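You operate a simulated robot arm through the tools that you are given. There is no shell and no other tool. Be economical: measure what you need, move in short steps, check, and stop when the job is done.

You are at the controls of a simulated two-armed robot. One attempt, no reset.

Task
Stack the marker lamp labelled "2" from the top of the check bench on top of the marker lamp labelled "1". Then open the upper cabinet drawer, take the gap block from the top of the dark bench and leave it in the inside of the upper cabinet drawer, then shut the drawer. Keep to this order.

The check looks at the end state, three seconds after you hand in, the way a careful person would. Anything else that was tipped, shoved, dropped, spilled or broken makes it a failure.

Robot
Two 6-joint arms with two-finger grippers on one trunk, on a base that drives. Base frame: it is fixed to the floor where the robot stands at the start and does not move with it; the origin is under the middle of the robot, x ahead of it, y to its left, z up; the surface under the hand at the start is at about z = 0.86. Readings come in m, degrees, newtons and seconds.
The left shoulder is at the start at [0.03, 0.178, 1.013], the right one opposite. With the tool pointing down near the work surface each hand reaches from about 0.42 to 0.84 m from the robot's upright axis, wherever it stands, measured 20 degrees to its own side. Places, roughly: gap block [2, -2.75, 1]; inside of the upper cabinet drawer [1.5, -2.5, 0.6]; upper cabinet drawer [1.5, -2.4, 0.7]. Payload 2.54 kg a hand.
Tool frame (each hand has its own): the origin (TCP) lies between the finger pads and is the grasp point; the fingertips stand 0.03 m ahead of it; z points along the fingers, y is the line along which they close. The gripper opens to 0.116 m. The gripper's body begins 0.095 m behind the TCP.
Orientation is that of the tool frame in the base frame, as a unit quaternion [x, y, z, w]. With the fingers straight down and closing along the base's y, the tool's x points along the base's -x, its y along +y and its z along -z.

Tools
- The arms move only by the tool arm_command. It takes "left_deltas", "right_deltas" or both (then of equal length, played together; a hand with none holds still); each is one flat list of numbers, 7 for each row, row after row: the shift along the base's x, y, z in m, then the turn, a rotation vector about the base's x, y, z in degrees, then the opening, from 0 (shut) to 1 (fully open). In form: [dx, dy, dz, wx, wy, wz, fingers, dx, dy, dz, wx, wy, wz, fingers, ...]. A call has 1 to 8 rows; each row is the pose to reach, as a shift and turn from the pose commanded when the call began. A row lasts 0.2 s, in which the tool goes at most 0.05 m and 8.6 degrees; a call with a longer step from one row to the next is refused whole, and so is a gripper value outside its range. Where a pose cannot be reached the arm comes as near as it can. A force on the tool above 40 N (or 10 N above the force at the start of the call, whichever is more), or a blocked arm, ends the call early, and 0.2 s more pass. Each finger travels about 0.153 m/s and halts on what it meets, pressing with about 36 N; the grip force reading is that of the motor and also rises with nothing between the fingers. The clock runs only during rows and for 0.2 s after the last one: add rows that repeat a pose to give the fingers time. It gives the time, the measured TCP pose, the force on the tool (base axes), the opening and the grip force at its end, in the units of the frame above (readings bear some noise), with the torque about the TCP (base axes, N m) and any sound that the robot's microphone picked up.
- Cameras (640 x 400 px; columns grow to the right, rows downward): "scene" is now at [0.0313, -0.0454, 1.7297]; the picture's right is [-0.61, -0.80, 0.00], its down [-0.64, 0.49, -0.59] and it looks along [0.47, -0.36, -0.81] (base axes); focal length 272 px, centre (320, 200). "left" rides on the left gripper at [0.069, 0.015, -0.122] in its tool frame; the picture's right is [-0.21, 0.98, 0.00], its down [-0.83, -0.18, -0.53] and it looks along [-0.52, -0.11, 0.85] (tool axes); focal length 251 px, centre (320, 200). "right" rides on the right gripper at [0.069, -0.015, -0.122] in its tool frame; the picture's right is [0.21, 0.98, 0.00], its down [-0.83, 0.18, -0.53] and it looks along [-0.52, 0.11, 0.85] (tool axes); focal length 251 px, centre (320, 200). There is no depth. A picture from a camera that has moved, and an enlarged one, comes with that camera's place and axes in the base frame and with its lens.
- capture(camera): a new picture of that camera. The clock stands still meanwhile.
- slide_trunk(by): slides the trunk up (or, below 0, down) by that many m; the arms and the scene camera ride with it, the base frame stays. It gives what a move gives, with no picture.
- steer(legs): drives the robot by 1 to 6 legs, each [ahead, left, turn to the left] in m, m and degrees, along the robot's own axes; the way and the turn of a leg run together, so that a leg with both is an arc; at most 1.5 m and 180 degrees a leg. The arms and the cameras ride along, it lands a little off, and it stops where it bumps. It gives what a move gives.
- pan_tilt(pan, tilt): turns the head with the scene camera to pan (to the left, within 143 degrees either way) and tilt (down, from -29 to 69), counted from straight ahead of the robot. It gives what a move gives.
- close_up(camera, box): a new picture of the part [left, top, right, bottom] of that camera's present view, enlarged. The clock stands still meanwhile.
- job_done(): hands the job in; it is judged then, once.

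Go step by step. Nothing tells you exact positions but the pictures and the camera data: compare them with the known pose of the tool, close in by small moves and look again before you grip or let go. The budget is 165 turns and 138 pictures, counting those below and the enlarged ones. Unless the task says otherwise, let go and move clear before handing in, and close with one line.

The tools are called after "Call:" by a JSON object that holds its "api" and its "payload". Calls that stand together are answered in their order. arm_command: Moves the arms, as the interface text tells. Its arguments: {"type":"object","properties":{"left_deltas":{"type":"array"},"right_deltas":{"type":"array"}},"required":[]} The other tools are called the same way: slide_trunk (by) slides the trunk up or down; steer (legs) drives the base; pan_tilt (pan, tilt) turns the head that bears the scene camera; capture (camera) takes a picture; close_up (camera, box) takes an enlarged picture of a part of a camera's view; job_done () hands the job in.

At the start:

```text
t: 0.0
left_eef_pos: [0.5739, -0.0292, 1.0973]
left_tcp_rot: [0.0, 1.0, 0.0, 0.0]
left_contact_force: [0.7, 0.6, 0.1]
left_torque: [0.01, -0.01, 0.01]
left_opening: 0.1161
left_grasp_force: 0.0
right_eef_pos: [0.2971, -0.3872, 1.1382]
right_tcp_rot: [0.0, 1.0, 0.0, 0.0]
right_contact_force: [-0.7, -0.4, -0.2]
right_torque: [-0.02, 0.03, -0.05]
right_opening: 0.1158
right_grasp_force: 0.0
trunk travel left (down, up): [-0.225, 0.315]
robot x, y, heading: [0.0007, 0.0025, 0.0]
head pan, tilt: [-37.3, 53.7]
```

scene: 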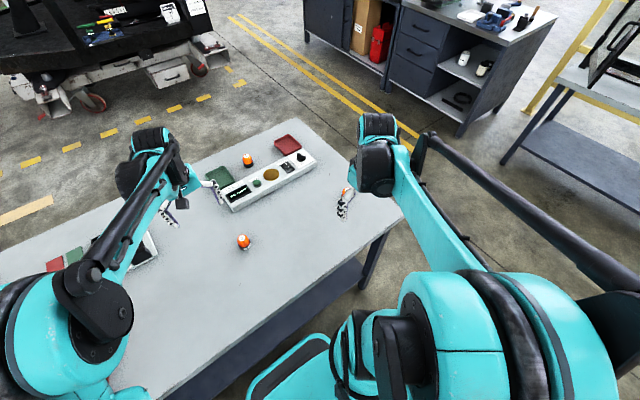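
right: 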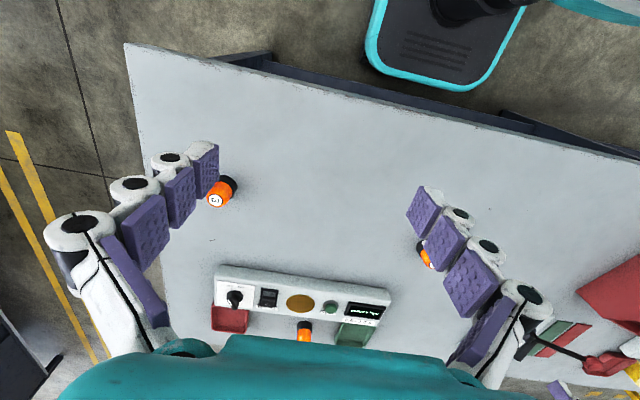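
left: 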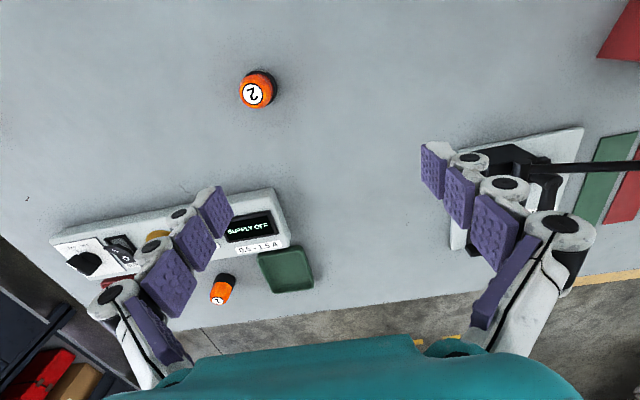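

I see three orange lamps on the check bench: one near the middle, labelled "2", one behind the console and one by the right hand. I'll enlarge the views to read the labels.

Call:
{"api": "close_up", "payload": {"camera": "left", "box": [180, 50, 320, 320]}}

Call:
{"api": "close_up", "payload": {"camera": "right", "box": [190, 160, 270, 220]}}

Call:
{"api": "close_up", "payload": {"camera": "scene", "box": [180, 120, 400, 260]}}

```text
1.48 times, centred on (250, 185) of left
camera zoom: at [0.5074, -0.0156, 1.2196], right [0.21, 0.98, 0.0], down [0.83, -0.18, 0.53], along [0.52, -0.11, -0.85], focal length 372 px, centre (424, 222)
```

zoom: 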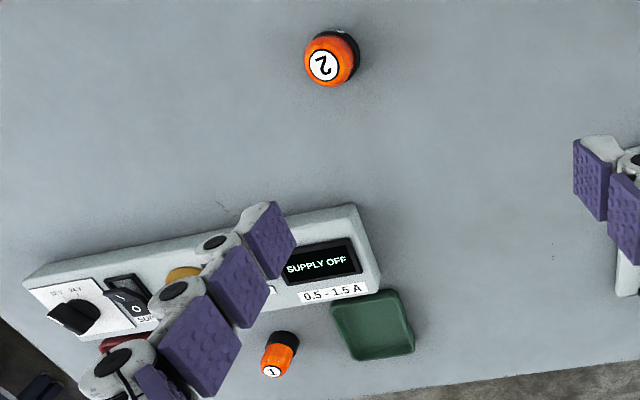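

```text
6.67 times, centred on (230, 190) of right
camera zoom: at [0.2269, -0.3997, 1.2595], right [-0.21, 0.98, 0.0], down [0.83, 0.18, 0.53], along [0.52, 0.11, -0.85], focal length 1676 px, centre (920, 267)
```

zoom: 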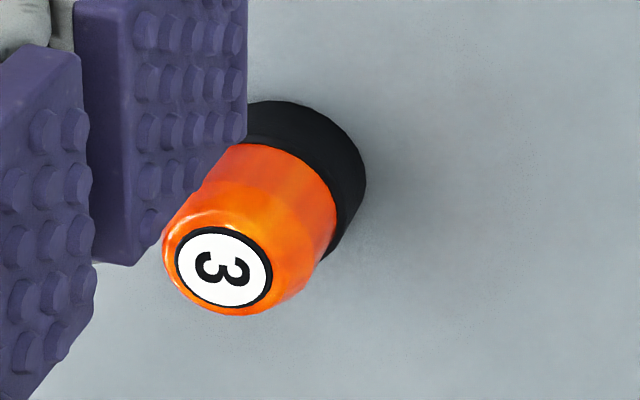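

```text
2.86 times, centred on (290, 190) of scene
camera zoom: at [0.0313, -0.0454, 1.7297], right [-0.61, -0.8, 0.0], down [-0.64, 0.49, -0.59], along [0.47, -0.36, -0.81], focal length 777 px, centre (406, 229)
```

zoom: 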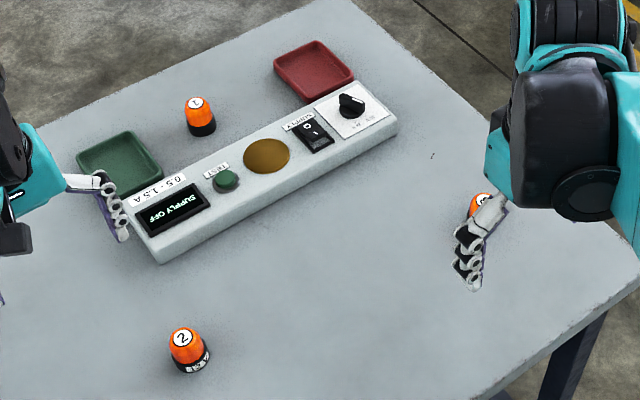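

Lamp "2" is at about (0.541, -0.102) and lamp "1" at about (0.880, -0.300), both with their tops near z=0.91. The right hand suits both, but lamp "1" is a bit beyond reach, so I'll check how much room there is to drive forward.

Call:
{"api": "pan_tilt", "payload": {"pan": 0, "tilt": 69}}

Call:
{"api": "capture", "payload": {"camera": "scene"}}

```text
t: 1.0
left_eef_pos: [0.5742, -0.0314, 1.0973]
left_tcp_rot: [0.002, 1.0, 0.0, 0.0]
left_contact_force: [-0.5, 0.8, 0.3]
left_torque: [0.0, 0.01, -0.03]
left_opening: 0.116
left_grasp_force: 0.0
right_eef_pos: [0.2968, -0.3852, 1.1378]
right_tcp_rot: [-0.001, 1.0, 0.0, 0.0]
right_contact_force: [0.0, 0.5, 0.1]
right_torque: [0.0, 0.0, 0.02]
right_opening: 0.1163
right_grasp_force: 0.0
trunk travel left (down, up): [-0.225, 0.315]
robot x, y, heading: [-0.001, 0.0015, 0.1]
head pan, tilt: [0.0, 68.8]
```

```text
131 pictures are left
camera scene: at [0.0288, -0.001, 1.7125], right [0.0, -1.0, 0.0], down [-0.93, 0.0, -0.36], along [0.36, 0.0, -0.93], focal length 272 px, centre (320, 200)
```

scene: 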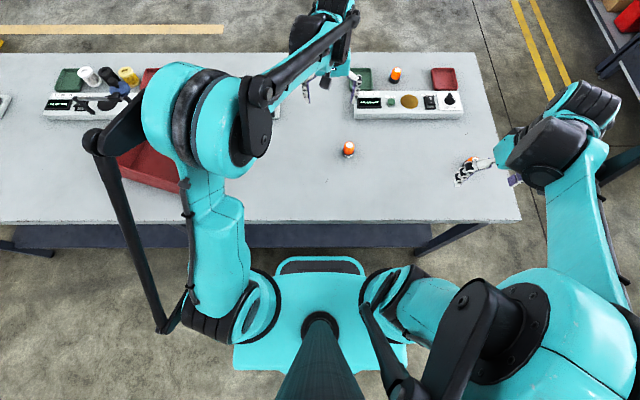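

The base can probably go about 0.1 m forward under the bench. First I'll swing the left hand aside and bring the right hand over lamp "2".

Call:
{"api": "arm_command", "payload": {"left_deltas": [-0.005, 0.045, 0.005, 0, 0, 0, 1, -0.01, 0.09, 0.01, 0, 0, 0, 1, -0.015, 0.135, 0.015, 0, 0, 0, 1, -0.02, 0.18, 0.02, 0, 0, 0, 1, -0.025, 0.225, 0.025, 0, 0, 0, 1, -0.03, 0.27, 0.03, 0, 0, 0, 1, -0.035, 0.315, 0.035, 0, 0, 0, 1, -0.04, 0.36, 0.04, 0, 0, 0, 1], "right_deltas": [0.0305, 0.0355, -0.005, 0, 0, 0, 1, 0.061, 0.071, -0.01, 0, 0, 0, 1, 0.0915, 0.1065, -0.015, 0, 0, 0, 1, 0.122, 0.142, -0.02, 0, 0, 0, 1, 0.1525, 0.1775, -0.025, 0, 0, 0, 1, 0.183, 0.213, -0.03, 0, 0, 0, 1, 0.2135, 0.2485, -0.035, 0, 0, 0, 1, 0.244, 0.284, -0.04, 0, 0, 0, 1]}}

Call:
{"api": "capture", "payload": {"camera": "right"}}

Call:
{"api": "capture", "payload": {"camera": "scene"}}

```text
t: 2.8
left_eef_pos: [0.5387, 0.3329, 1.1363]
left_tcp_rot: [0.0, 1.0, -0.001, -0.001]
left_contact_force: [-0.6, 1.1, -0.2]
left_torque: [-0.06, 0.04, 0.0]
left_opening: 0.1158
left_grasp_force: 0.0
right_eef_pos: [0.5417, -0.1016, 1.0972]
right_tcp_rot: [0.001, 1.0, 0.0, -0.001]
right_contact_force: [0.4, 0.4, -0.4]
right_torque: [-0.06, 0.03, 0.03]
right_opening: 0.1159
right_grasp_force: 0.0
trunk travel left (down, up): [-0.225, 0.315]
robot x, y, heading: [0.0012, 0.0011, -0.0]
head pan, tilt: [0.0, 68.8]
```

```text
130 pictures are left
camera right: at [0.4715, -0.1136, 1.2186], right [-0.21, 0.98, 0.0], down [0.83, 0.18, 0.53], along [0.52, 0.11, -0.85], focal length 251 px, centre (320, 200)
```

right: 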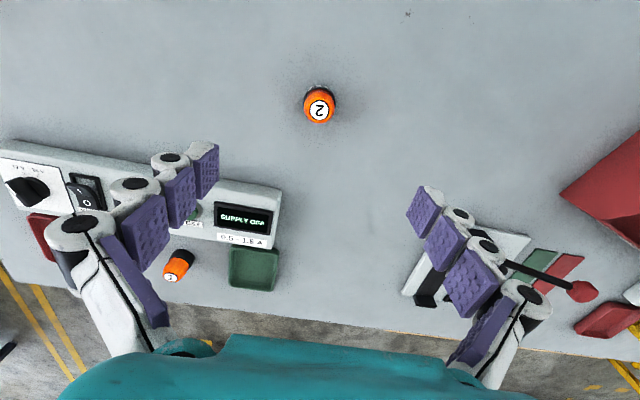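

```text
129 pictures are left
camera scene: at [0.0305, 0.0023, 1.7125], right [0.0, -1.0, 0.0], down [-0.93, 0.0, -0.36], along [0.36, 0.0, -0.93], focal length 272 px, centre (320, 200)
```

scene: 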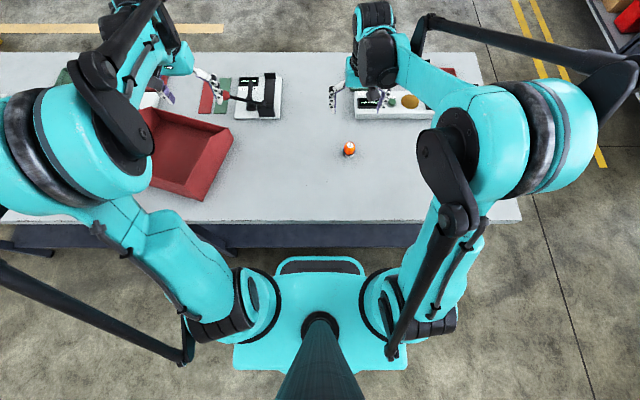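

The right hand is above lamp "2", which looks to be at about (0.536, -0.100). I'll descend partway and look again.

Call:
{"api": "arm_command", "payload": {"right_deltas": [-0.002, 0.001, -0.04, 0, 0, 0, 1, -0.005, 0.001, -0.08, 0, 0, 0, 1, -0.005, 0.001, -0.12, 0, 0, 0, 1]}}

Call:
{"api": "capture", "payload": {"camera": "right"}}

Call:
{"api": "close_up", "payload": {"camera": "scene", "box": [300, 80, 420, 160]}}

```text
t: 3.6
left_eef_pos: [0.5391, 0.3299, 1.138]
left_tcp_rot: [0.0, 1.0, 0.0, -0.001]
left_contact_force: [1.2, 0.2, -0.2]
left_torque: [0.02, 0.02, -0.03]
left_opening: 0.116
left_grasp_force: 0.1
right_eef_pos: [0.5367, -0.1, 0.979]
right_tcp_rot: [0.0, 1.0, 0.0, -0.001]
right_contact_force: [0.8, 0.2, -0.3]
right_torque: [0.01, 0.04, -0.03]
right_opening: 0.116
right_grasp_force: 0.0
trunk travel left (down, up): [-0.225, 0.315]
robot x, y, heading: [-0.0043, 0.0016, 0.1]
head pan, tilt: [0.0, 68.8]
```

```text
128 pictures are left
camera right: at [0.4673, -0.1138, 1.1004], right [-0.21, 0.98, 0.0], down [0.83, 0.18, 0.53], along [0.52, 0.11, -0.85], focal length 251 px, centre (320, 200)
```

right: 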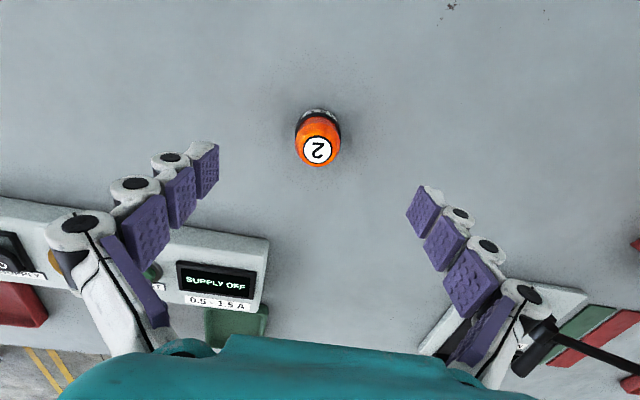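

```text
5.00 times, centred on (360, 120) of scene
camera zoom: at [0.0305, -0.0006, 1.7125], right [0.0, -1.0, 0.0], down [-0.93, 0.0, -0.36], along [0.36, 0.0, -0.93], focal length 1360 px, centre (120, 600)
```

zoom: 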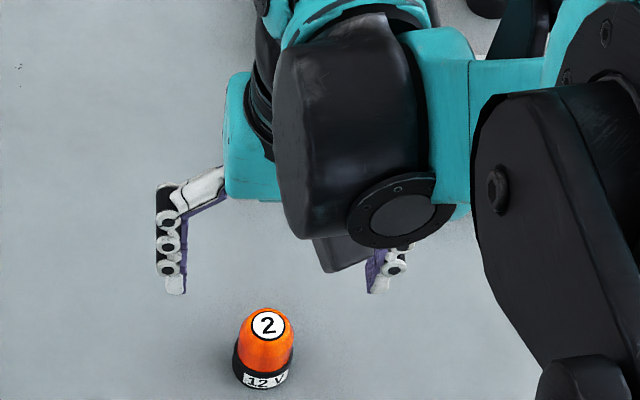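

Lamp "2" is confirmed near (0.537, -0.100), with its top somewhere at z=0.91–0.93. I'll descend and close.

Call:
{"api": "arm_command", "payload": {"right_deltas": [0, 0, -0.04, 0, 0, 0, 1, 0, 0, -0.079, 0, 0, 0, 1, 0, 0, -0.079, 0, 0, 0, 0.8, 0, 0, -0.079, 0, 0, 0, 0.6, 0, 0, -0.079, 0, 0, 0, 0.4, 0, 0, -0.079, 0, 0, 0, 0.2, 0, 0, -0.079, 0, 0, 0, 0.1, 0, 0, -0.079, 0, 0, 0, 0.1]}}

Call:
{"api": "capture", "payload": {"camera": "right"}}

Call:
{"api": "close_up", "payload": {"camera": "scene", "box": [300, 100, 420, 180]}}

```text
t: 5.4
left_eef_pos: [0.5382, 0.3294, 1.1384]
left_tcp_rot: [0.0, 1.0, -0.001, 0.0]
left_contact_force: [0.2, -0.1, -0.1]
left_torque: [0.01, 0.02, 0.0]
left_opening: 0.116
left_grasp_force: 0.0
right_eef_pos: [0.5356, -0.1024, 0.9006]
right_tcp_rot: [0.001, 1.0, 0.0, 0.0]
right_contact_force: [-0.1, -0.5, -0.1]
right_torque: [0.0, 0.02, 0.02]
right_opening: 0.0385
right_grasp_force: 35.7
trunk travel left (down, up): [-0.225, 0.315]
robot x, y, heading: [-0.003, 0.0003, 0.1]
head pan, tilt: [0.0, 68.8]
```

```text
126 pictures are left
camera right: at [0.4665, -0.1152, 1.0216], right [-0.21, 0.98, 0.0], down [0.83, 0.18, 0.53], along [0.52, 0.11, -0.85], focal length 251 px, centre (320, 200)
```

right: 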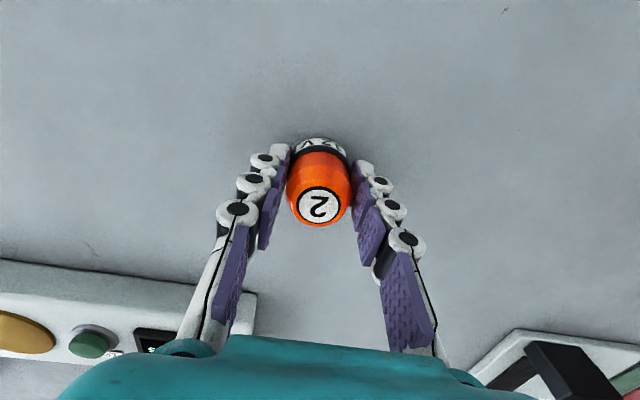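

```text
5.00 times, centred on (360, 140) of scene
camera zoom: at [0.029, -0.0008, 1.7125], right [0.0, -1.0, 0.0], down [-0.93, 0.0, -0.36], along [0.36, 0.0, -0.93], focal length 1360 px, centre (120, 500)
```

zoom: 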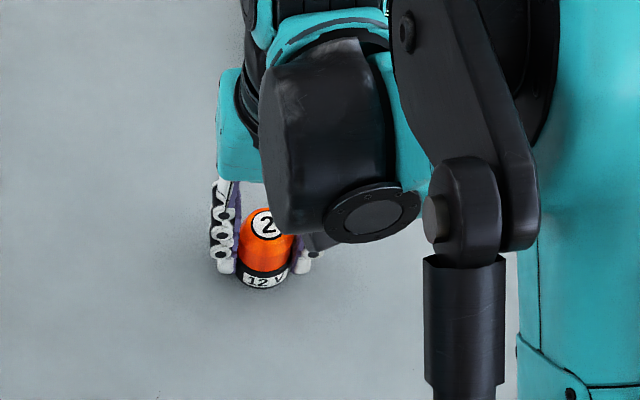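

The lamp is gripped with the opening at 0.0385. I'll lift it and then drive 0.12 m forward.

Call:
{"api": "arm_command", "payload": {"right_deltas": [0, 0, 0.02, 0, 0, 0, 0.1, 0, 0, 0.06, 0, 0, 0, 0.1, 0, 0, 0.1, 0, 0, 0, 0.1, 0, 0, 0.13, 0, 0, 0, 0.1, 0, -0.04, 0.14, 0, 0, 0, 0.1, 0, -0.08, 0.14, 0, 0, 0, 0.1]}}

Call:
{"api": "steer", "payload": {"legs": [[0.12, 0, 0]]}}

Call:
{"api": "capture", "payload": {"camera": "scene"}}

```text
t: 6.8
left_eef_pos: [0.5376, 0.3308, 1.1376]
left_tcp_rot: [-0.001, 1.0, 0.0, 0.0]
left_contact_force: [0.1, -0.2, -0.2]
left_torque: [0.03, 0.01, 0.02]
left_opening: 0.116
left_grasp_force: 0.1
right_eef_pos: [0.5361, -0.1813, 1.0369]
right_tcp_rot: [0.0, 1.0, 0.0, 0.001]
right_contact_force: [0.0, -0.4, -1.9]
right_torque: [0.03, -0.05, -0.03]
right_opening: 0.039
right_grasp_force: 35.5
trunk travel left (down, up): [-0.225, 0.315]
robot x, y, heading: [0.0006, 0.0009, -0.0]
head pan, tilt: [0.0, 68.8]
```

```text
t: 8.1
left_eef_pos: [0.5802, 0.3306, 1.1384]
left_tcp_rot: [-0.001, 1.0, 0.001, 0.0]
left_contact_force: [0.3, -0.1, -0.2]
left_torque: [-0.01, 0.01, -0.06]
left_opening: 0.1163
left_grasp_force: 0.1
right_eef_pos: [0.5792, -0.1802, 1.0374]
right_tcp_rot: [-0.001, 1.0, 0.0, 0.001]
right_contact_force: [-0.1, 0.1, -0.7]
right_torque: [0.01, 0.02, -0.01]
right_opening: 0.0386
right_grasp_force: 35.7
trunk travel left (down, up): [-0.225, 0.315]
robot x, y, heading: [0.0448, 0.0013, 0.3]
head pan, tilt: [0.0, 68.8]
stopped in leg 1: the robot was blocked; the commanded pose is now the measured one
```

```text
124 pictures are left
camera scene: at [0.073, -0.002, 1.7125], right [0.0, -1.0, 0.0], down [-0.93, 0.0, -0.36], along [0.36, 0.0, -0.93], focal length 272 px, centre (320, 200)
```

scene: 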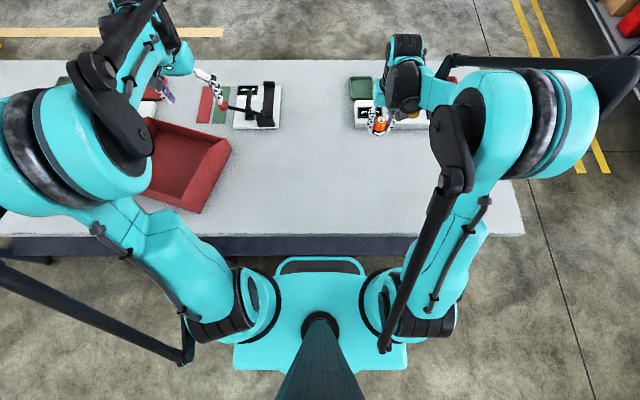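

The bench stopped the base after 4.4 cm, and nothing looks disturbed. I'll test whether the right arm reaches over lamp "1" from here.

Call:
{"api": "arm_command", "payload": {"right_deltas": [0.0376, -0.015, 0, 0, 0, 0, 0.1, 0.0752, -0.03, 0, 0, 0, 0, 0.1, 0.1128, -0.045, 0, 0, 0, 0, 0.1, 0.1504, -0.06, 0, 0, 0, 0, 0.1, 0.188, -0.075, 0, 0, 0, 0, 0.1, 0.2256, -0.09, 0, 0, 0, 0, 0.1, 0.2632, -0.105, 0, 0, 0, 0, 0.1, 0.301, -0.12, 0, 0, 0, 0, 0.1]}}

Call:
{"api": "capture", "payload": {"camera": "right"}}

Call:
{"api": "capture", "payload": {"camera": "scene"}}

```text
t: 9.9
left_eef_pos: [0.5799, 0.332, 1.1389]
left_tcp_rot: [-0.002, 1.0, 0.0, 0.0]
left_contact_force: [-1.1, 0.9, -0.9]
left_torque: [-0.01, -0.03, 0.0]
left_opening: 0.1158
left_grasp_force: 0.1
right_eef_pos: [0.8375, -0.2858, 1.0357]
right_tcp_rot: [-0.001, 1.0, 0.0, 0.0]
right_contact_force: [-0.3, -0.3, -0.1]
right_torque: [-0.03, -0.02, 0.01]
right_opening: 0.0384
right_grasp_force: 36.2
right hand out of reach, approached as far as the arm can: row 7, 8
trunk travel left (down, up): [-0.225, 0.315]
robot x, y, heading: [0.0446, 0.0022, -0.0]
head pan, tilt: [0.0, 68.8]
```

```text
123 pictures are left
camera right: at [0.7678, -0.2999, 1.1573], right [-0.22, 0.98, 0.0], down [0.83, 0.18, 0.53], along [0.52, 0.12, -0.85], focal length 251 px, centre (320, 200)
```

right: 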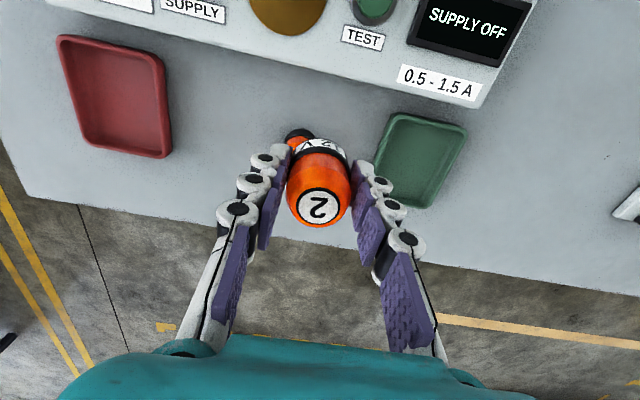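

```text
122 pictures are left
camera scene: at [0.0724, -0.0009, 1.7126], right [0.0, -1.0, 0.0], down [-0.93, 0.0, -0.36], along [0.36, 0.0, -0.93], focal length 272 px, centre (320, 200)
```

scene: 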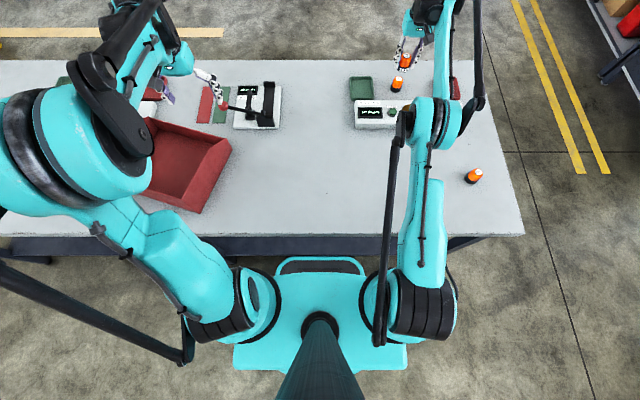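

The arm falls about 4 cm short. Raising the trunk to bring the shoulder level with the wrist, and strafing right a little, should gain enough.

Call:
{"api": "slide_trunk", "payload": {"by": 0.18}}

Call:
{"api": "steer", "payload": {"legs": [[-0.004, 0, 0], [0, -0.12, 0]]}}

Call:
{"api": "capture", "payload": {"camera": "scene"}}

```text
t: 11.9
left_eef_pos: [0.5819, 0.3307, 1.3172]
left_tcp_rot: [-0.002, 1.0, 0.0, -0.001]
left_contact_force: [-0.4, 0.1, -0.3]
left_torque: [-0.04, -0.01, -0.01]
left_opening: 0.1158
left_grasp_force: 0.1
right_eef_pos: [0.8377, -0.2866, 1.2147]
right_tcp_rot: [-0.001, 1.0, 0.0, -0.001]
right_contact_force: [0.0, -0.2, -1.3]
right_torque: [-0.02, 0.02, 0.04]
right_opening: 0.0389
right_grasp_force: 36.1
trunk travel left (down, up): [-0.405, 0.135]
robot x, y, heading: [0.0491, -0.0034, 0.3]
head pan, tilt: [0.0, 68.8]
```

```text
t: 13.4
left_eef_pos: [0.5779, 0.2143, 1.3167]
left_tcp_rot: [-0.002, 1.0, 0.0, -0.001]
left_contact_force: [-0.1, 0.7, -0.5]
left_torque: [0.0, 0.06, -0.02]
left_opening: 0.1162
left_grasp_force: 0.0
right_eef_pos: [0.835, -0.4043, 1.2156]
right_tcp_rot: [0.0, 1.0, 0.001, -0.001]
right_contact_force: [0.1, -1.0, -1.1]
right_torque: [0.0, 0.02, -0.03]
right_opening: 0.0388
right_grasp_force: 35.5
trunk travel left (down, up): [-0.405, 0.135]
robot x, y, heading: [0.0408, -0.1189, 0.0]
head pan, tilt: [0.0, 68.8]
```

```text
121 pictures are left
camera scene: at [0.0698, -0.119, 1.8925], right [0.0, -1.0, 0.0], down [-0.93, 0.0, -0.36], along [0.36, 0.0, -0.93], focal length 272 px, centre (320, 200)
```

scene: 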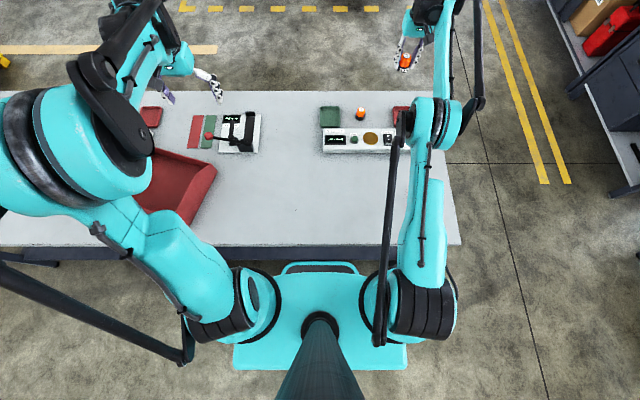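

Lamp "1" is now clearly visible, so I'll zoom in to refine its position.

Call:
{"api": "close_up", "payload": {"camera": "scene", "box": [320, 85, 400, 135]}}

Call:
{"api": "close_up", "payload": {"camera": "right", "box": [300, 100, 460, 200]}}

Call:
{"api": "capture", "payload": {"camera": "right"}}

```text
8.00 times, centred on (360, 110) of scene
camera zoom: at [0.0698, -0.119, 1.8925], right [0.0, -1.0, 0.0], down [-0.93, 0.0, -0.36], along [0.36, 0.0, -0.93], focal length 2176 px, centre (0, 920)
```

zoom: 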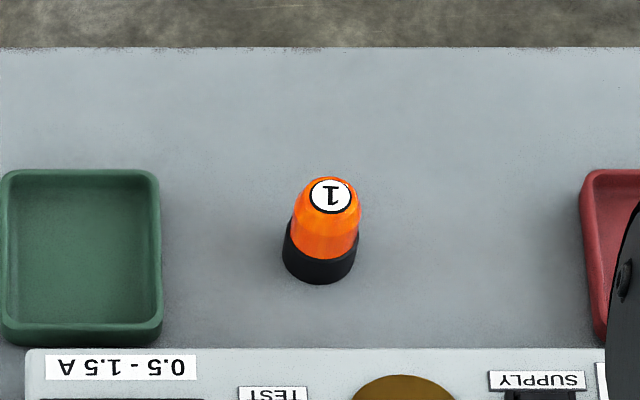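

```text
4.00 times, centred on (380, 150) of right
camera zoom: at [0.7647, -0.418, 1.3366], right [-0.22, 0.98, 0.0], down [0.83, 0.18, 0.53], along [0.52, 0.12, -0.85], focal length 1006 px, centre (80, 400)
```

zoom: 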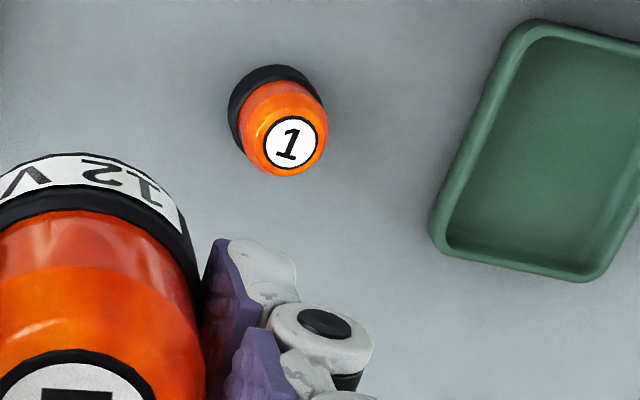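

```text
118 pictures are left
camera right: at [0.7647, -0.418, 1.3366], right [-0.22, 0.98, 0.0], down [0.83, 0.18, 0.53], along [0.52, 0.12, -0.85], focal length 251 px, centre (320, 200)
```

right: 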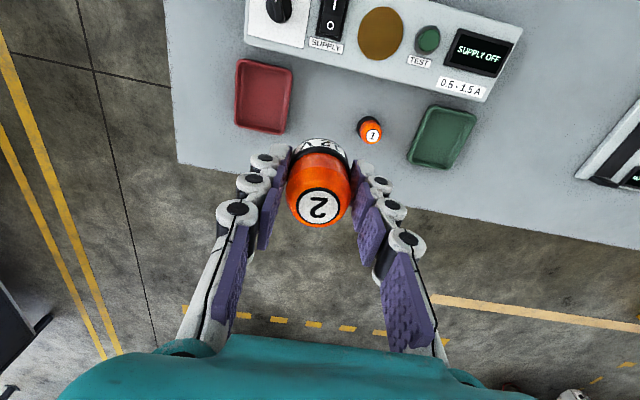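

Triangulating gives lamp "1" at (0.875, -0.300) with its top at z≈0.918, so the stacked TCP height should be about 0.959. I'll move above it at z≈1.02.

Call:
{"api": "arm_command", "payload": {"right_deltas": [0.008, 0.021, -0.03, 0, 0, 0, 0.1, 0.016, 0.042, -0.06, 0, 0, 0, 0.1, 0.024, 0.063, -0.09, 0, 0, 0, 0.1, 0.032, 0.084, -0.12, 0, 0, 0, 0.1, 0.04, 0.104, -0.15, 0, 0, 0, 0.1, 0.04, 0.104, -0.19, 0, 0, 0, 0.1]}}

Call:
{"api": "capture", "payload": {"camera": "right"}}

Call:
{"api": "close_up", "payload": {"camera": "scene", "box": [310, 50, 430, 125]}}

```text
t: 14.8
left_eef_pos: [0.5783, 0.2129, 1.3183]
left_tcp_rot: [-0.001, 1.0, 0.0, -0.001]
left_contact_force: [1.0, -0.2, 0.6]
left_torque: [0.03, 0.02, 0.01]
left_opening: 0.1158
left_grasp_force: 0.0
right_eef_pos: [0.8299, -0.2981, 1.0387]
right_tcp_rot: [-0.001, 1.0, 0.0, 0.001]
right_contact_force: [-0.5, -0.7, -0.9]
right_torque: [0.0, 0.02, 0.0]
right_opening: 0.0388
right_grasp_force: 35.8
right hand out of reach, approached as far as the arm can: row 2, 3, 4, 5, 6
trunk travel left (down, up): [-0.405, 0.135]
robot x, y, heading: [0.0435, -0.1179, 0.4]
head pan, tilt: [0.0, 68.8]
```

```text
117 pictures are left
camera right: at [0.7604, -0.312, 1.1601], right [-0.22, 0.98, 0.0], down [0.82, 0.18, 0.54], along [0.52, 0.12, -0.84], focal length 251 px, centre (320, 200)
```

right: 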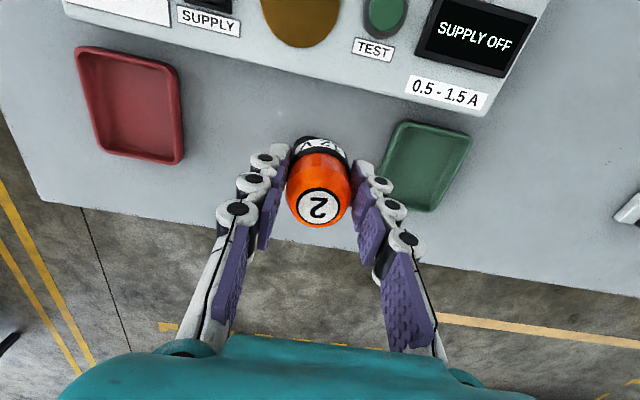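

```text
5.33 times, centred on (370, 88) of scene
camera zoom: at [0.0707, -0.1199, 1.8925], right [0.0, -1.0, 0.0], down [-0.93, 0.0, -0.36], along [0.36, 0.0, -0.93], focal length 1450 px, centre (53, 800)
```

zoom: 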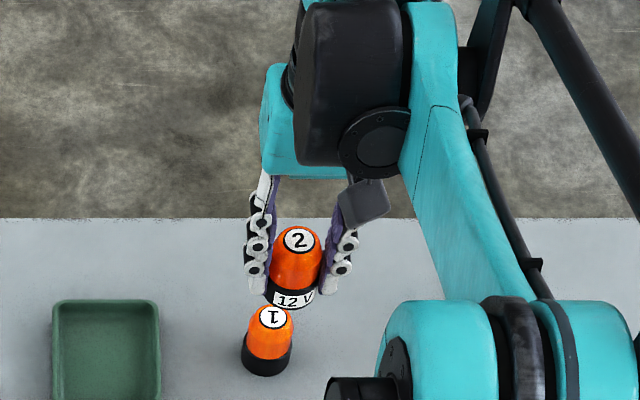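

The best reach with the tool straight down is about 0.77 m from the shoulder, so lamp "1" is unreachable from this side. I'll raise and retract the hand, then drive round to the right end of the bench. From there lamp "1" is well within reach.

Call:
{"api": "arm_command", "payload": {"right_deltas": [0, 0, 0.045, 0, 0, 0, 0.1, -0.01, 0, 0.09, 0, 0, 0, 0.1, -0.055, 0, 0.11, 0, 0, 0, 0.1, -0.1, -0.01, 0.12, 0, 0, 0, 0.1, -0.145, -0.02, 0.12, 0, 0, 0, 0.1, -0.19, -0.03, 0.12, 0, 0, 0, 0.1, -0.235, -0.04, 0.12, 0, 0, 0, 0.1, -0.28, -0.05, 0.12, 0, 0, 0, 0.1]}}

Call:
{"api": "steer", "payload": {"legs": [[-0.03, 0, 0], [0, -1.03, 0]]}}

Call:
{"api": "capture", "payload": {"camera": "scene"}}

```text
t: 16.6
left_eef_pos: [0.5756, 0.2123, 1.3173]
left_tcp_rot: [-0.001, 1.0, 0.0, 0.001]
left_contact_force: [-0.9, -0.2, -0.7]
left_torque: [-0.01, -0.07, -0.04]
left_opening: 0.1161
left_grasp_force: 0.1
right_eef_pos: [0.5506, -0.3514, 1.1617]
right_tcp_rot: [-0.001, 1.0, 0.0, 0.0]
right_contact_force: [-0.3, 0.1, -0.4]
right_torque: [0.01, 0.0, 0.03]
right_opening: 0.0387
right_grasp_force: 36.1
trunk travel left (down, up): [-0.405, 0.135]
robot x, y, heading: [0.0381, -0.1173, 0.1]
head pan, tilt: [0.0, 68.8]
```

```text
t: 22.5
left_eef_pos: [0.5452, -0.8393, 1.3186]
left_tcp_rot: [0.004, 1.0, 0.0, -0.001]
left_contact_force: [0.0, 0.3, 0.3]
left_torque: [0.02, 0.01, 0.0]
left_opening: 0.1158
left_grasp_force: 0.0
right_eef_pos: [0.516, -1.4032, 1.1614]
right_tcp_rot: [0.005, 1.0, 0.0, -0.001]
right_contact_force: [0.0, 0.5, -0.8]
right_torque: [-0.03, -0.01, -0.01]
right_opening: 0.0383
right_grasp_force: 35.9
trunk travel left (down, up): [-0.405, 0.135]
robot x, y, heading: [0.0044, -1.1628, -0.5]
head pan, tilt: [0.0, 68.8]
```

```text
115 pictures are left
camera scene: at [0.0358, -1.1667, 1.8925], right [-0.01, -1.0, 0.0], down [-0.93, 0.01, -0.36], along [0.36, 0.0, -0.93], focal length 272 px, centre (320, 200)
```

scene: 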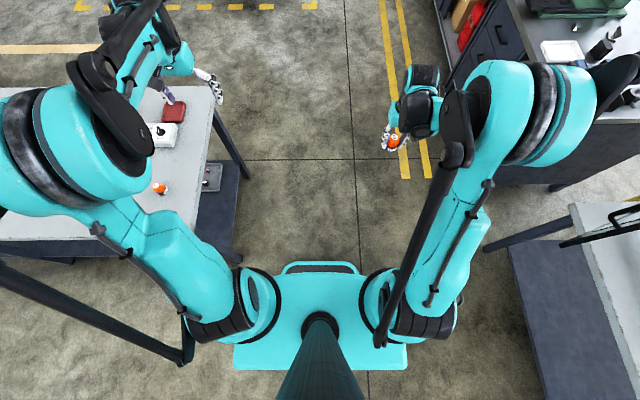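

That move went cleanly. Now I'll turn left 90° and strafe along the bench end.

Call:
{"api": "steer", "payload": {"legs": [[0, 0, 90.5], [0, -0.72, 0]]}}

Call:
{"api": "capture", "payload": {"camera": "scene"}}

```text
t: 30.3
left_eef_pos: [0.4027, -0.6288, 1.3175]
left_tcp_rot: [-0.704, 0.71, -0.001, -0.001]
left_contact_force: [0.9, 0.4, 0.0]
left_torque: [0.01, 0.04, 0.0]
left_opening: 0.116
left_grasp_force: 0.1
right_eef_pos: [0.9654, -0.6587, 1.161]
right_tcp_rot: [-0.704, 0.71, -0.001, 0.0]
right_contact_force: [0.2, 0.5, -0.9]
right_torque: [-0.02, 0.02, 0.03]
right_opening: 0.0383
right_grasp_force: 36.0
trunk travel left (down, up): [-0.405, 0.135]
robot x, y, heading: [0.7266, -1.1662, 89.4]
head pan, tilt: [0.0, 68.8]
```

```text
114 pictures are left
camera scene: at [0.7304, -1.1424, 1.8925], right [1.0, -0.01, 0.0], down [-0.01, -0.93, -0.36], along [0.0, 0.36, -0.93], focal length 272 px, centre (320, 200)
```

scene: 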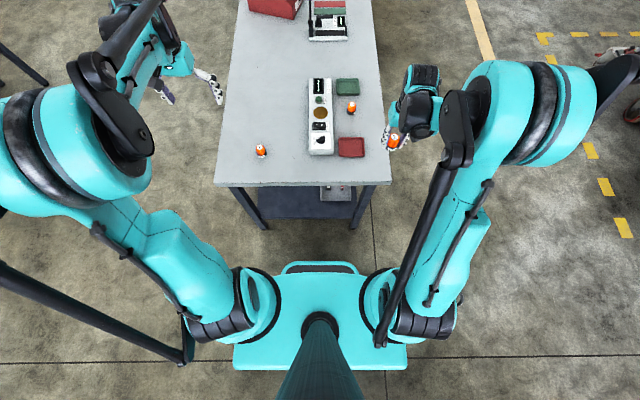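

The view is good from here and lamp "1" is near pixel (351, 107). I'll drive ahead 0.17 m and then remeasure.

Call:
{"api": "steer", "payload": {"legs": [[0.17, 0, 0]]}}

Call:
{"api": "close_up", "payload": {"camera": "scene", "box": [300, 60, 460, 160]}}

Call:
{"api": "capture", "payload": {"camera": "right"}}

```text
t: 31.7
left_eef_pos: [0.4027, -0.4604, 1.3181]
left_tcp_rot: [-0.705, 0.709, 0.0, 0.0]
left_contact_force: [-0.3, 1.1, -0.3]
left_torque: [-0.04, 0.03, 0.0]
left_opening: 0.1158
left_grasp_force: 0.0
right_eef_pos: [0.9655, -0.4901, 1.1605]
right_tcp_rot: [-0.704, 0.711, 0.0, 0.0]
right_contact_force: [-0.2, -0.4, -0.8]
right_torque: [-0.03, 0.01, 0.0]
right_opening: 0.0382
right_grasp_force: 36.5
trunk travel left (down, up): [-0.405, 0.135]
robot x, y, heading: [0.7274, -0.9957, 89.8]
head pan, tilt: [0.0, 68.8]
```

```text
4.00 times, centred on (380, 110) of scene
camera zoom: at [0.7319, -0.9735, 1.8925], right [1.0, -0.01, 0.0], down [-0.01, -0.93, -0.36], along [0.0, 0.36, -0.93], focal length 1088 px, centre (80, 560)
```

zoom: 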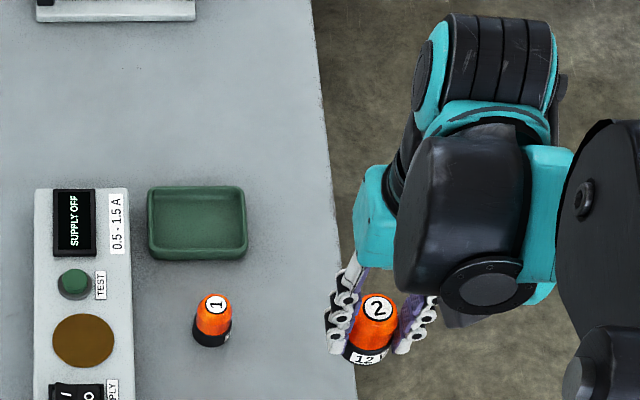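

```text
112 pictures are left
camera right: at [0.9799, -0.5573, 1.2831], right [-0.98, -0.21, 0.0], down [-0.17, 0.83, 0.53], along [-0.11, 0.52, -0.85], focal length 251 px, centre (320, 200)
```

right: 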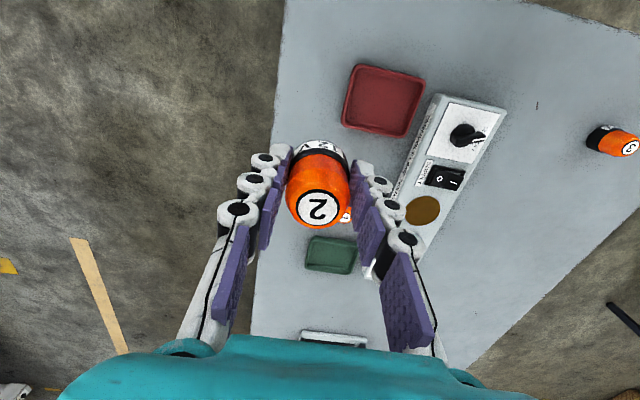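

Lamp "1" measures (0.876, -0.308) in the current frame, and lamp "2" agrees with the TCP reading to within 2 mm. I'll move above lamp "1".

Call:
{"api": "arm_command", "payload": {"right_deltas": [-0.0147, 0.0303, -0.02, 0, 0, 0, 0.1, -0.0295, 0.0607, -0.04, 0, 0, 0, 0.1, -0.0442, 0.091, -0.06, 0, 0, 0, 0.1, -0.059, 0.1213, -0.08, 0, 0, 0, 0.1, -0.0737, 0.1517, -0.1, 0, 0, 0, 0.1, -0.0885, 0.182, -0.12, 0, 0, 0, 0.1, -0.0885, 0.182, -0.145, 0, 0, 0, 0.1]}}

Call:
{"api": "close_up", "payload": {"camera": "scene", "box": [300, 60, 420, 135]}}

Call:
{"api": "close_up", "payload": {"camera": "right", "box": [240, 100, 400, 240]}}

```text
t: 33.3
left_eef_pos: [0.4027, -0.4596, 1.3186]
left_tcp_rot: [-0.704, 0.71, 0.0, -0.001]
left_contact_force: [0.0, -0.4, -0.2]
left_torque: [-0.02, -0.01, -0.01]
left_opening: 0.116
left_grasp_force: 0.0
right_eef_pos: [0.8761, -0.3061, 1.0158]
right_tcp_rot: [-0.704, 0.71, 0.0, 0.0]
right_contact_force: [0.2, -0.7, -1.4]
right_torque: [0.01, 0.04, 0.01]
right_opening: 0.0383
right_grasp_force: 36.4
trunk travel left (down, up): [-0.405, 0.135]
robot x, y, heading: [0.7287, -1.0015, 89.5]
head pan, tilt: [0.0, 68.8]
```

```text
5.33 times, centred on (360, 98) of scene
camera zoom: at [0.7326, -0.9728, 1.8925], right [1.0, -0.01, 0.0], down [-0.01, -0.93, -0.36], along [0.0, 0.36, -0.93], focal length 1450 px, centre (107, 747)
```

zoom: 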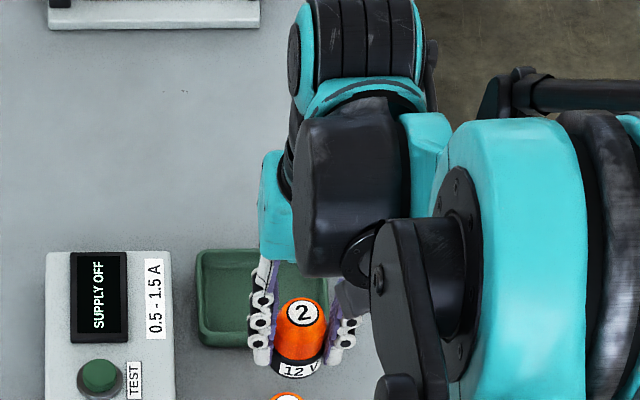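

```text
2.86 times, centred on (320, 170) of right
camera zoom: at [0.8914, -0.3736, 1.1381], right [-0.98, -0.21, 0.0], down [-0.17, 0.83, 0.53], along [-0.11, 0.52, -0.85], focal length 718 px, centre (320, 286)
```

zoom: 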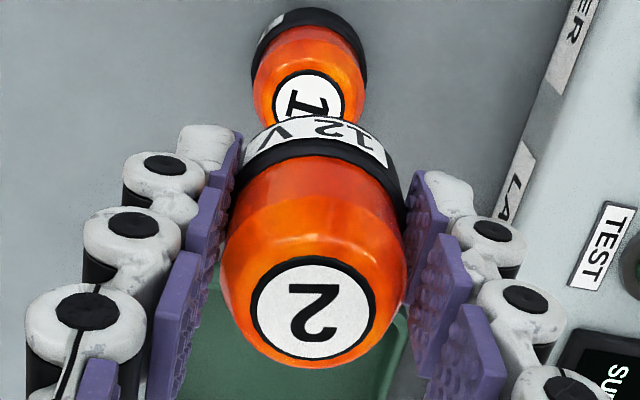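

Lamps "1" and "2" are aligned to within about 2 mm in both views. I'll descend to leave a gap of about 1 cm and check again.

Call:
{"api": "arm_command", "payload": {"right_deltas": [0, 0.001, -0.02, 0, 0, 0, 0.1, 0.0, 0.001, -0.044, 0, 0, 0, 0.1]}}

Call:
{"api": "close_up", "payload": {"camera": "scene", "box": [310, 85, 390, 135]}}

Call:
{"api": "close_up", "payload": {"camera": "right", "box": [240, 100, 400, 240]}}

```text
t: 33.9
left_eef_pos: [0.4026, -0.4591, 1.3183]
left_tcp_rot: [-0.704, 0.71, -0.001, -0.001]
left_contact_force: [-0.4, 0.8, -0.3]
left_torque: [-0.04, -0.01, 0.01]
left_opening: 0.1162
left_grasp_force: 0.1
right_eef_pos: [0.879, -0.3045, 0.9721]
right_tcp_rot: [-0.704, 0.71, -0.001, -0.001]
right_contact_force: [-0.5, -0.5, -0.5]
right_torque: [-0.01, 0.01, 0.0]
right_opening: 0.0384
right_grasp_force: 35.8
trunk travel left (down, up): [-0.405, 0.135]
robot x, y, heading: [0.7285, -0.9976, 89.9]
head pan, tilt: [0.0, 68.8]
```

```text
8.00 times, centred on (350, 110) of scene
camera zoom: at [0.7322, -0.9723, 1.8925], right [1.0, -0.01, 0.0], down [-0.01, -0.93, -0.36], along [0.0, 0.36, -0.93], focal length 2176 px, centre (80, 920)
```

zoom: 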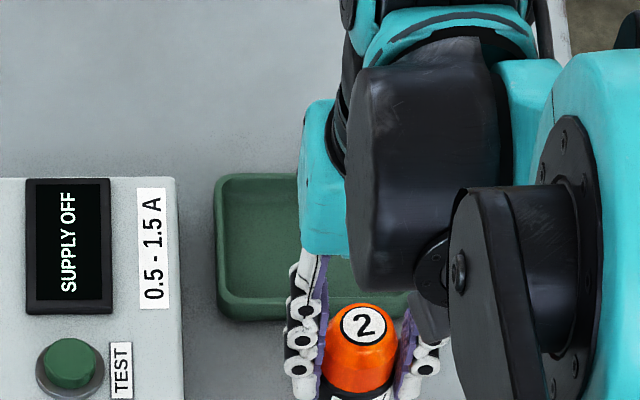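

```text
2.86 times, centred on (320, 170) of right
camera zoom: at [0.8914, -0.373, 1.0935], right [-0.98, -0.21, 0.0], down [-0.17, 0.83, 0.53], along [-0.11, 0.52, -0.85], focal length 718 px, centre (320, 286)
```

zoom: 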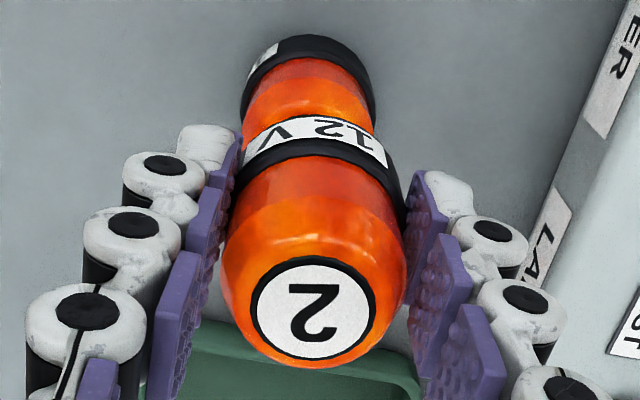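

Lamp "1" sits about 2 mm further in +x than lamp "2". I'll correct that and lower gently.

Call:
{"api": "arm_command", "payload": {"right_deltas": [0.002, 0, -0.003, 0, 0, 0, 0.1, 0.0022, 0, -0.006, 0, 0, 0, 0.1, 0.0022, 0, -0.009, 0, 0, 0, 0.1]}}

Call:
{"api": "close_up", "payload": {"camera": "right", "box": [240, 100, 400, 240]}}

```text
t: 34.7
left_eef_pos: [0.4024, -0.4591, 1.3172]
left_tcp_rot: [-0.704, 0.71, -0.001, 0.0]
left_contact_force: [0.7, 0.2, 0.5]
left_torque: [-0.01, -0.01, 0.0]
left_opening: 0.1159
left_grasp_force: 0.0
right_eef_pos: [0.8803, -0.3048, 0.9628]
right_tcp_rot: [-0.704, 0.71, 0.0, 0.0]
right_contact_force: [-0.6, -0.5, -1.0]
right_torque: [0.0, 0.02, 0.0]
right_opening: 0.0385
right_grasp_force: 36.1
trunk travel left (down, up): [-0.405, 0.135]
robot x, y, heading: [0.7281, -1.0008, 89.4]
head pan, tilt: [0.0, 68.8]
```

```text
2.86 times, centred on (320, 170) of right
camera zoom: at [0.8932, -0.3732, 1.0845], right [-0.98, -0.21, 0.0], down [-0.17, 0.83, 0.53], along [-0.11, 0.52, -0.85], focal length 718 px, centre (320, 286)
```

zoom: 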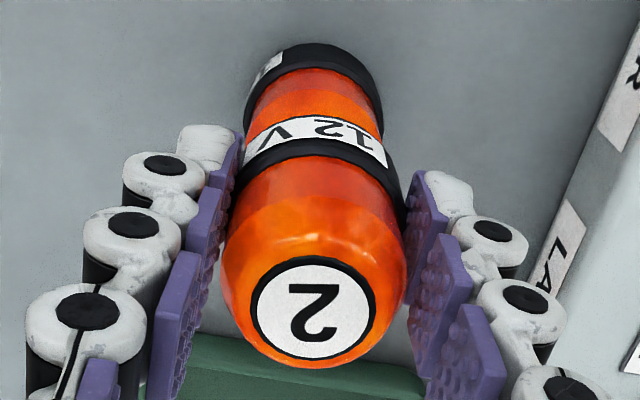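

Alignment is within about 1 mm in x and 2 mm in y. I'll lower the last few millimetres until it touches.

Call:
{"api": "arm_command", "payload": {"right_deltas": [0.0008, -0.0005, -0.001, 0, 0, 0, 0.1, 0.0008, -0.0005, -0.002, 0, 0, 0, 0.1, 0.0008, -0.0005, -0.003, 0, 0, 0, 0.1, 0.0008, -0.0005, -0.004, 0, 0, 0, 0.1]}}

```text
t: 35.7
left_eef_pos: [0.4021, -0.4599, 1.3185]
left_tcp_rot: [-0.704, 0.71, -0.002, -0.001]
left_contact_force: [0.2, -0.8, -0.5]
left_torque: [-0.01, 0.01, 0.0]
left_opening: 0.1161
left_grasp_force: 0.0
right_eef_pos: [0.8808, -0.3067, 0.9596]
right_tcp_rot: [-0.704, 0.71, -0.002, -0.001]
right_contact_force: [-0.2, 0.6, -0.9]
right_torque: [-0.01, 0.03, -0.01]
right_opening: 0.0384
right_grasp_force: 35.9
trunk travel left (down, up): [-0.405, 0.135]
robot x, y, heading: [0.7301, -0.9977, 89.6]
head pan, tilt: [0.0, 68.8]
```

Call:
{"api": "arm_command", "payload": {"right_deltas": [0, 0, -0.001, 0, 0, 0, 0.1, 0, 0, -0.002, 0, 0, 0, 0.1, 0, 0, -0.003, 0, 0, 0, 0.1]}}

Call:
{"api": "close_up", "payload": {"camera": "right", "box": [240, 100, 400, 240]}}

```text
t: 36.5
left_eef_pos: [0.4029, -0.4593, 1.3171]
left_tcp_rot: [-0.705, 0.709, 0.0, 0.0]
left_contact_force: [0.1, 0.2, 0.4]
left_torque: [-0.01, -0.01, -0.03]
left_opening: 0.1159
left_grasp_force: 0.1
right_eef_pos: [0.8805, -0.307, 0.9569]
right_tcp_rot: [-0.704, 0.71, -0.001, -0.001]
right_contact_force: [-0.9, -0.7, -0.2]
right_torque: [0.01, 0.0, 0.0]
right_opening: 0.0386
right_grasp_force: 35.7
trunk travel left (down, up): [-0.405, 0.135]
robot x, y, heading: [0.7319, -0.9968, 89.3]
head pan, tilt: [0.0, 68.8]
```

```text
2.86 times, centred on (320, 170) of right
camera zoom: at [0.894, -0.3742, 1.078], right [-0.98, -0.21, 0.0], down [-0.17, 0.83, 0.53], along [-0.11, 0.52, -0.85], focal length 718 px, centre (320, 286)
```

zoom: 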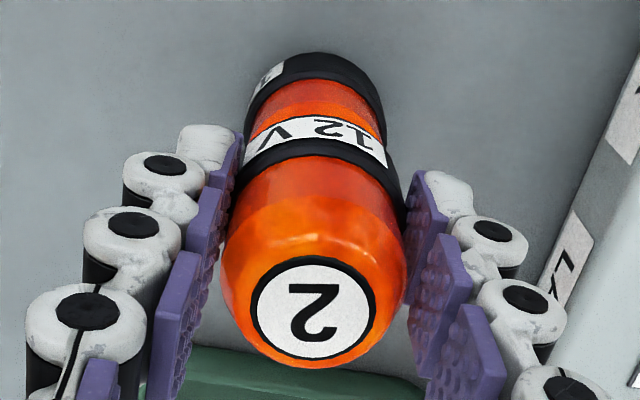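

It's well aligned but there is no clear contact force yet. I'll keep lowering in small steps.

Call:
{"api": "arm_command", "payload": {"right_deltas": [0, 0, -0.001, 0, 0, 0, 0.1, 0, 0, -0.002, 0, 0, 0, 0.1]}}

```text
t: 37.1
left_eef_pos: [0.402, -0.4583, 1.3176]
left_tcp_rot: [-0.705, 0.71, 0.0, 0.0]
left_contact_force: [0.0, 0.3, -0.6]
left_torque: [0.0, 0.02, -0.01]
left_opening: 0.1159
left_grasp_force: 0.0
right_eef_pos: [0.8793, -0.3063, 0.9544]
right_tcp_rot: [-0.703, 0.711, -0.001, 0.0]
right_contact_force: [-0.1, 0.2, -1.0]
right_torque: [0.02, 0.01, 0.02]
right_opening: 0.0382
right_grasp_force: 36.4
trunk travel left (down, up): [-0.405, 0.135]
robot x, y, heading: [0.7265, -0.9982, 89.5]
head pan, tilt: [0.0, 68.8]
```

Call:
{"api": "arm_command", "payload": {"right_deltas": [0, 0, -0.001, 0, 0, 0, 0.1, 0, 0, -0.002, 0, 0, 0, 0.1]}}

Call:
{"api": "close_up", "payload": {"camera": "right", "box": [260, 100, 380, 200]}}

```text
t: 37.7
left_eef_pos: [0.4031, -0.4598, 1.3173]
left_tcp_rot: [-0.705, 0.709, -0.001, -0.001]
left_contact_force: [0.0, -0.1, 0.6]
left_torque: [0.01, -0.02, 0.01]
left_opening: 0.116
left_grasp_force: 0.0
right_eef_pos: [0.8813, -0.3082, 0.952]
right_tcp_rot: [-0.704, 0.71, 0.0, -0.001]
right_contact_force: [0.2, 0.6, -1.0]
right_torque: [0.0, -0.01, 0.0]
right_opening: 0.0384
right_grasp_force: 35.9
trunk travel left (down, up): [-0.405, 0.135]
robot x, y, heading: [0.7287, -0.9977, 89.5]
head pan, tilt: [0.0, 68.8]
```

```text
4.00 times, centred on (320, 150) of right
camera zoom: at [0.8944, -0.3746, 1.0738], right [-0.98, -0.21, 0.0], down [-0.17, 0.83, 0.53], along [-0.11, 0.52, -0.85], focal length 1006 px, centre (320, 400)
```

zoom: 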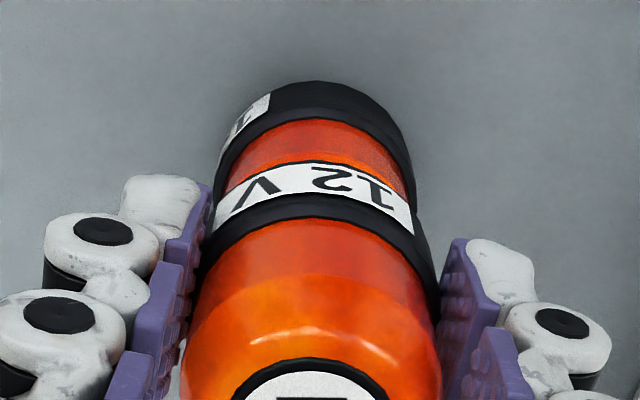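

Call:
{"api": "arm_command", "payload": {"right_deltas": [0, 0, -0.001, 0, 0, 0, 0.1, 0, 0, -0.002, 0, 0, 0, 0.1]}}

```text
t: 38.3
left_eef_pos: [0.4034, -0.4605, 1.3177]
left_tcp_rot: [-0.705, 0.71, 0.0, 0.0]
left_contact_force: [0.1, 0.2, 0.2]
left_torque: [-0.01, 0.02, 0.03]
left_opening: 0.1159
left_grasp_force: 0.1
right_eef_pos: [0.8806, -0.3079, 0.9518]
right_tcp_rot: [-0.704, 0.71, 0.0, 0.0]
right_contact_force: [0.9, 1.5, 12.2]
right_torque: [0.15, -0.11, 0.0]
right_opening: 0.0382
right_grasp_force: 36.5
trunk travel left (down, up): [-0.405, 0.135]
robot x, y, heading: [0.7307, -0.9959, 89.5]
head pan, tilt: [0.0, 68.8]
```

Contact registers at 12 N. I'll ease up 1 mm and open gently.

Call:
{"api": "arm_command", "payload": {"right_deltas": [0, 0, 0.001, 0, 0, 0, 0.1, 0, 0, 0.001, 0, 0, 0, 0.3, 0, 0, 0.001, 0, 0, 0, 0.36, 0, 0, 0.001, 0, 0, 0, 0.42, 0, 0, 0.001, 0, 0, 0, 0.5, 0, 0, 0.001, 0, 0, 0, 0.6]}}

Call:
{"api": "capture", "payload": {"camera": "right"}}

Call:
{"api": "close_up", "payload": {"camera": "scene", "box": [310, 85, 390, 135]}}

```text
t: 39.7
left_eef_pos: [0.4028, -0.4591, 1.3179]
left_tcp_rot: [-0.705, 0.709, -0.001, 0.0]
left_contact_force: [-0.5, -0.2, -0.2]
left_torque: [0.02, 0.0, 0.0]
left_opening: 0.1161
left_grasp_force: 0.1
right_eef_pos: [0.8815, -0.3069, 0.9516]
right_tcp_rot: [-0.704, 0.71, 0.0, 0.0]
right_contact_force: [-0.5, -0.2, 0.2]
right_torque: [-0.03, 0.02, -0.01]
right_opening: 0.0699
right_grasp_force: 0.0
trunk travel left (down, up): [-0.405, 0.135]
robot x, y, heading: [0.7264, -1.001, 89.4]
head pan, tilt: [0.0, 68.8]
```

```text
104 pictures are left
camera right: at [0.8944, -0.3745, 1.073], right [-0.98, -0.21, 0.0], down [-0.17, 0.83, 0.53], along [-0.11, 0.52, -0.85], focal length 251 px, centre (320, 200)
```

right: 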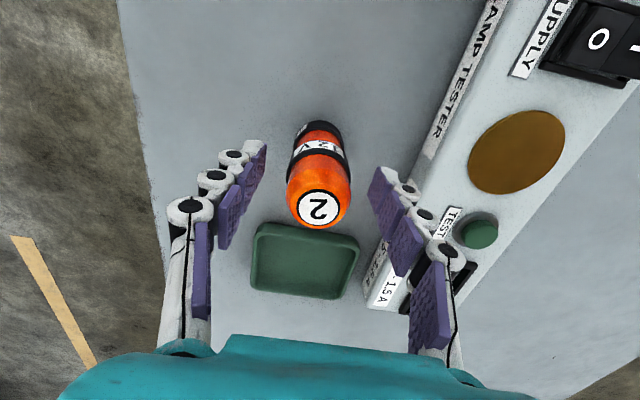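

```text
8.00 times, centred on (350, 110) of scene
camera zoom: at [0.7318, -0.9731, 1.8925], right [1.0, -0.01, 0.0], down [-0.01, -0.93, -0.36], along [0.0, 0.36, -0.93], focal length 2176 px, centre (80, 920)
```

zoom: 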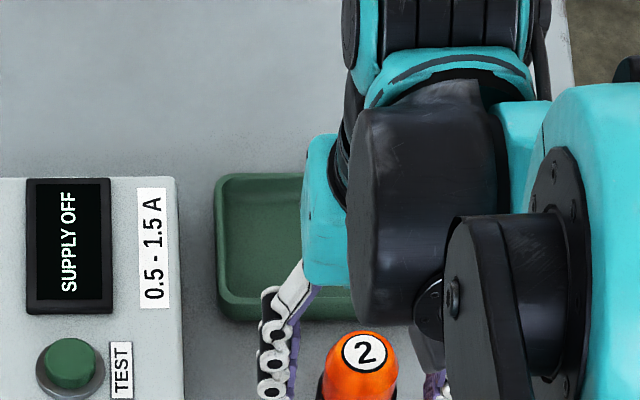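

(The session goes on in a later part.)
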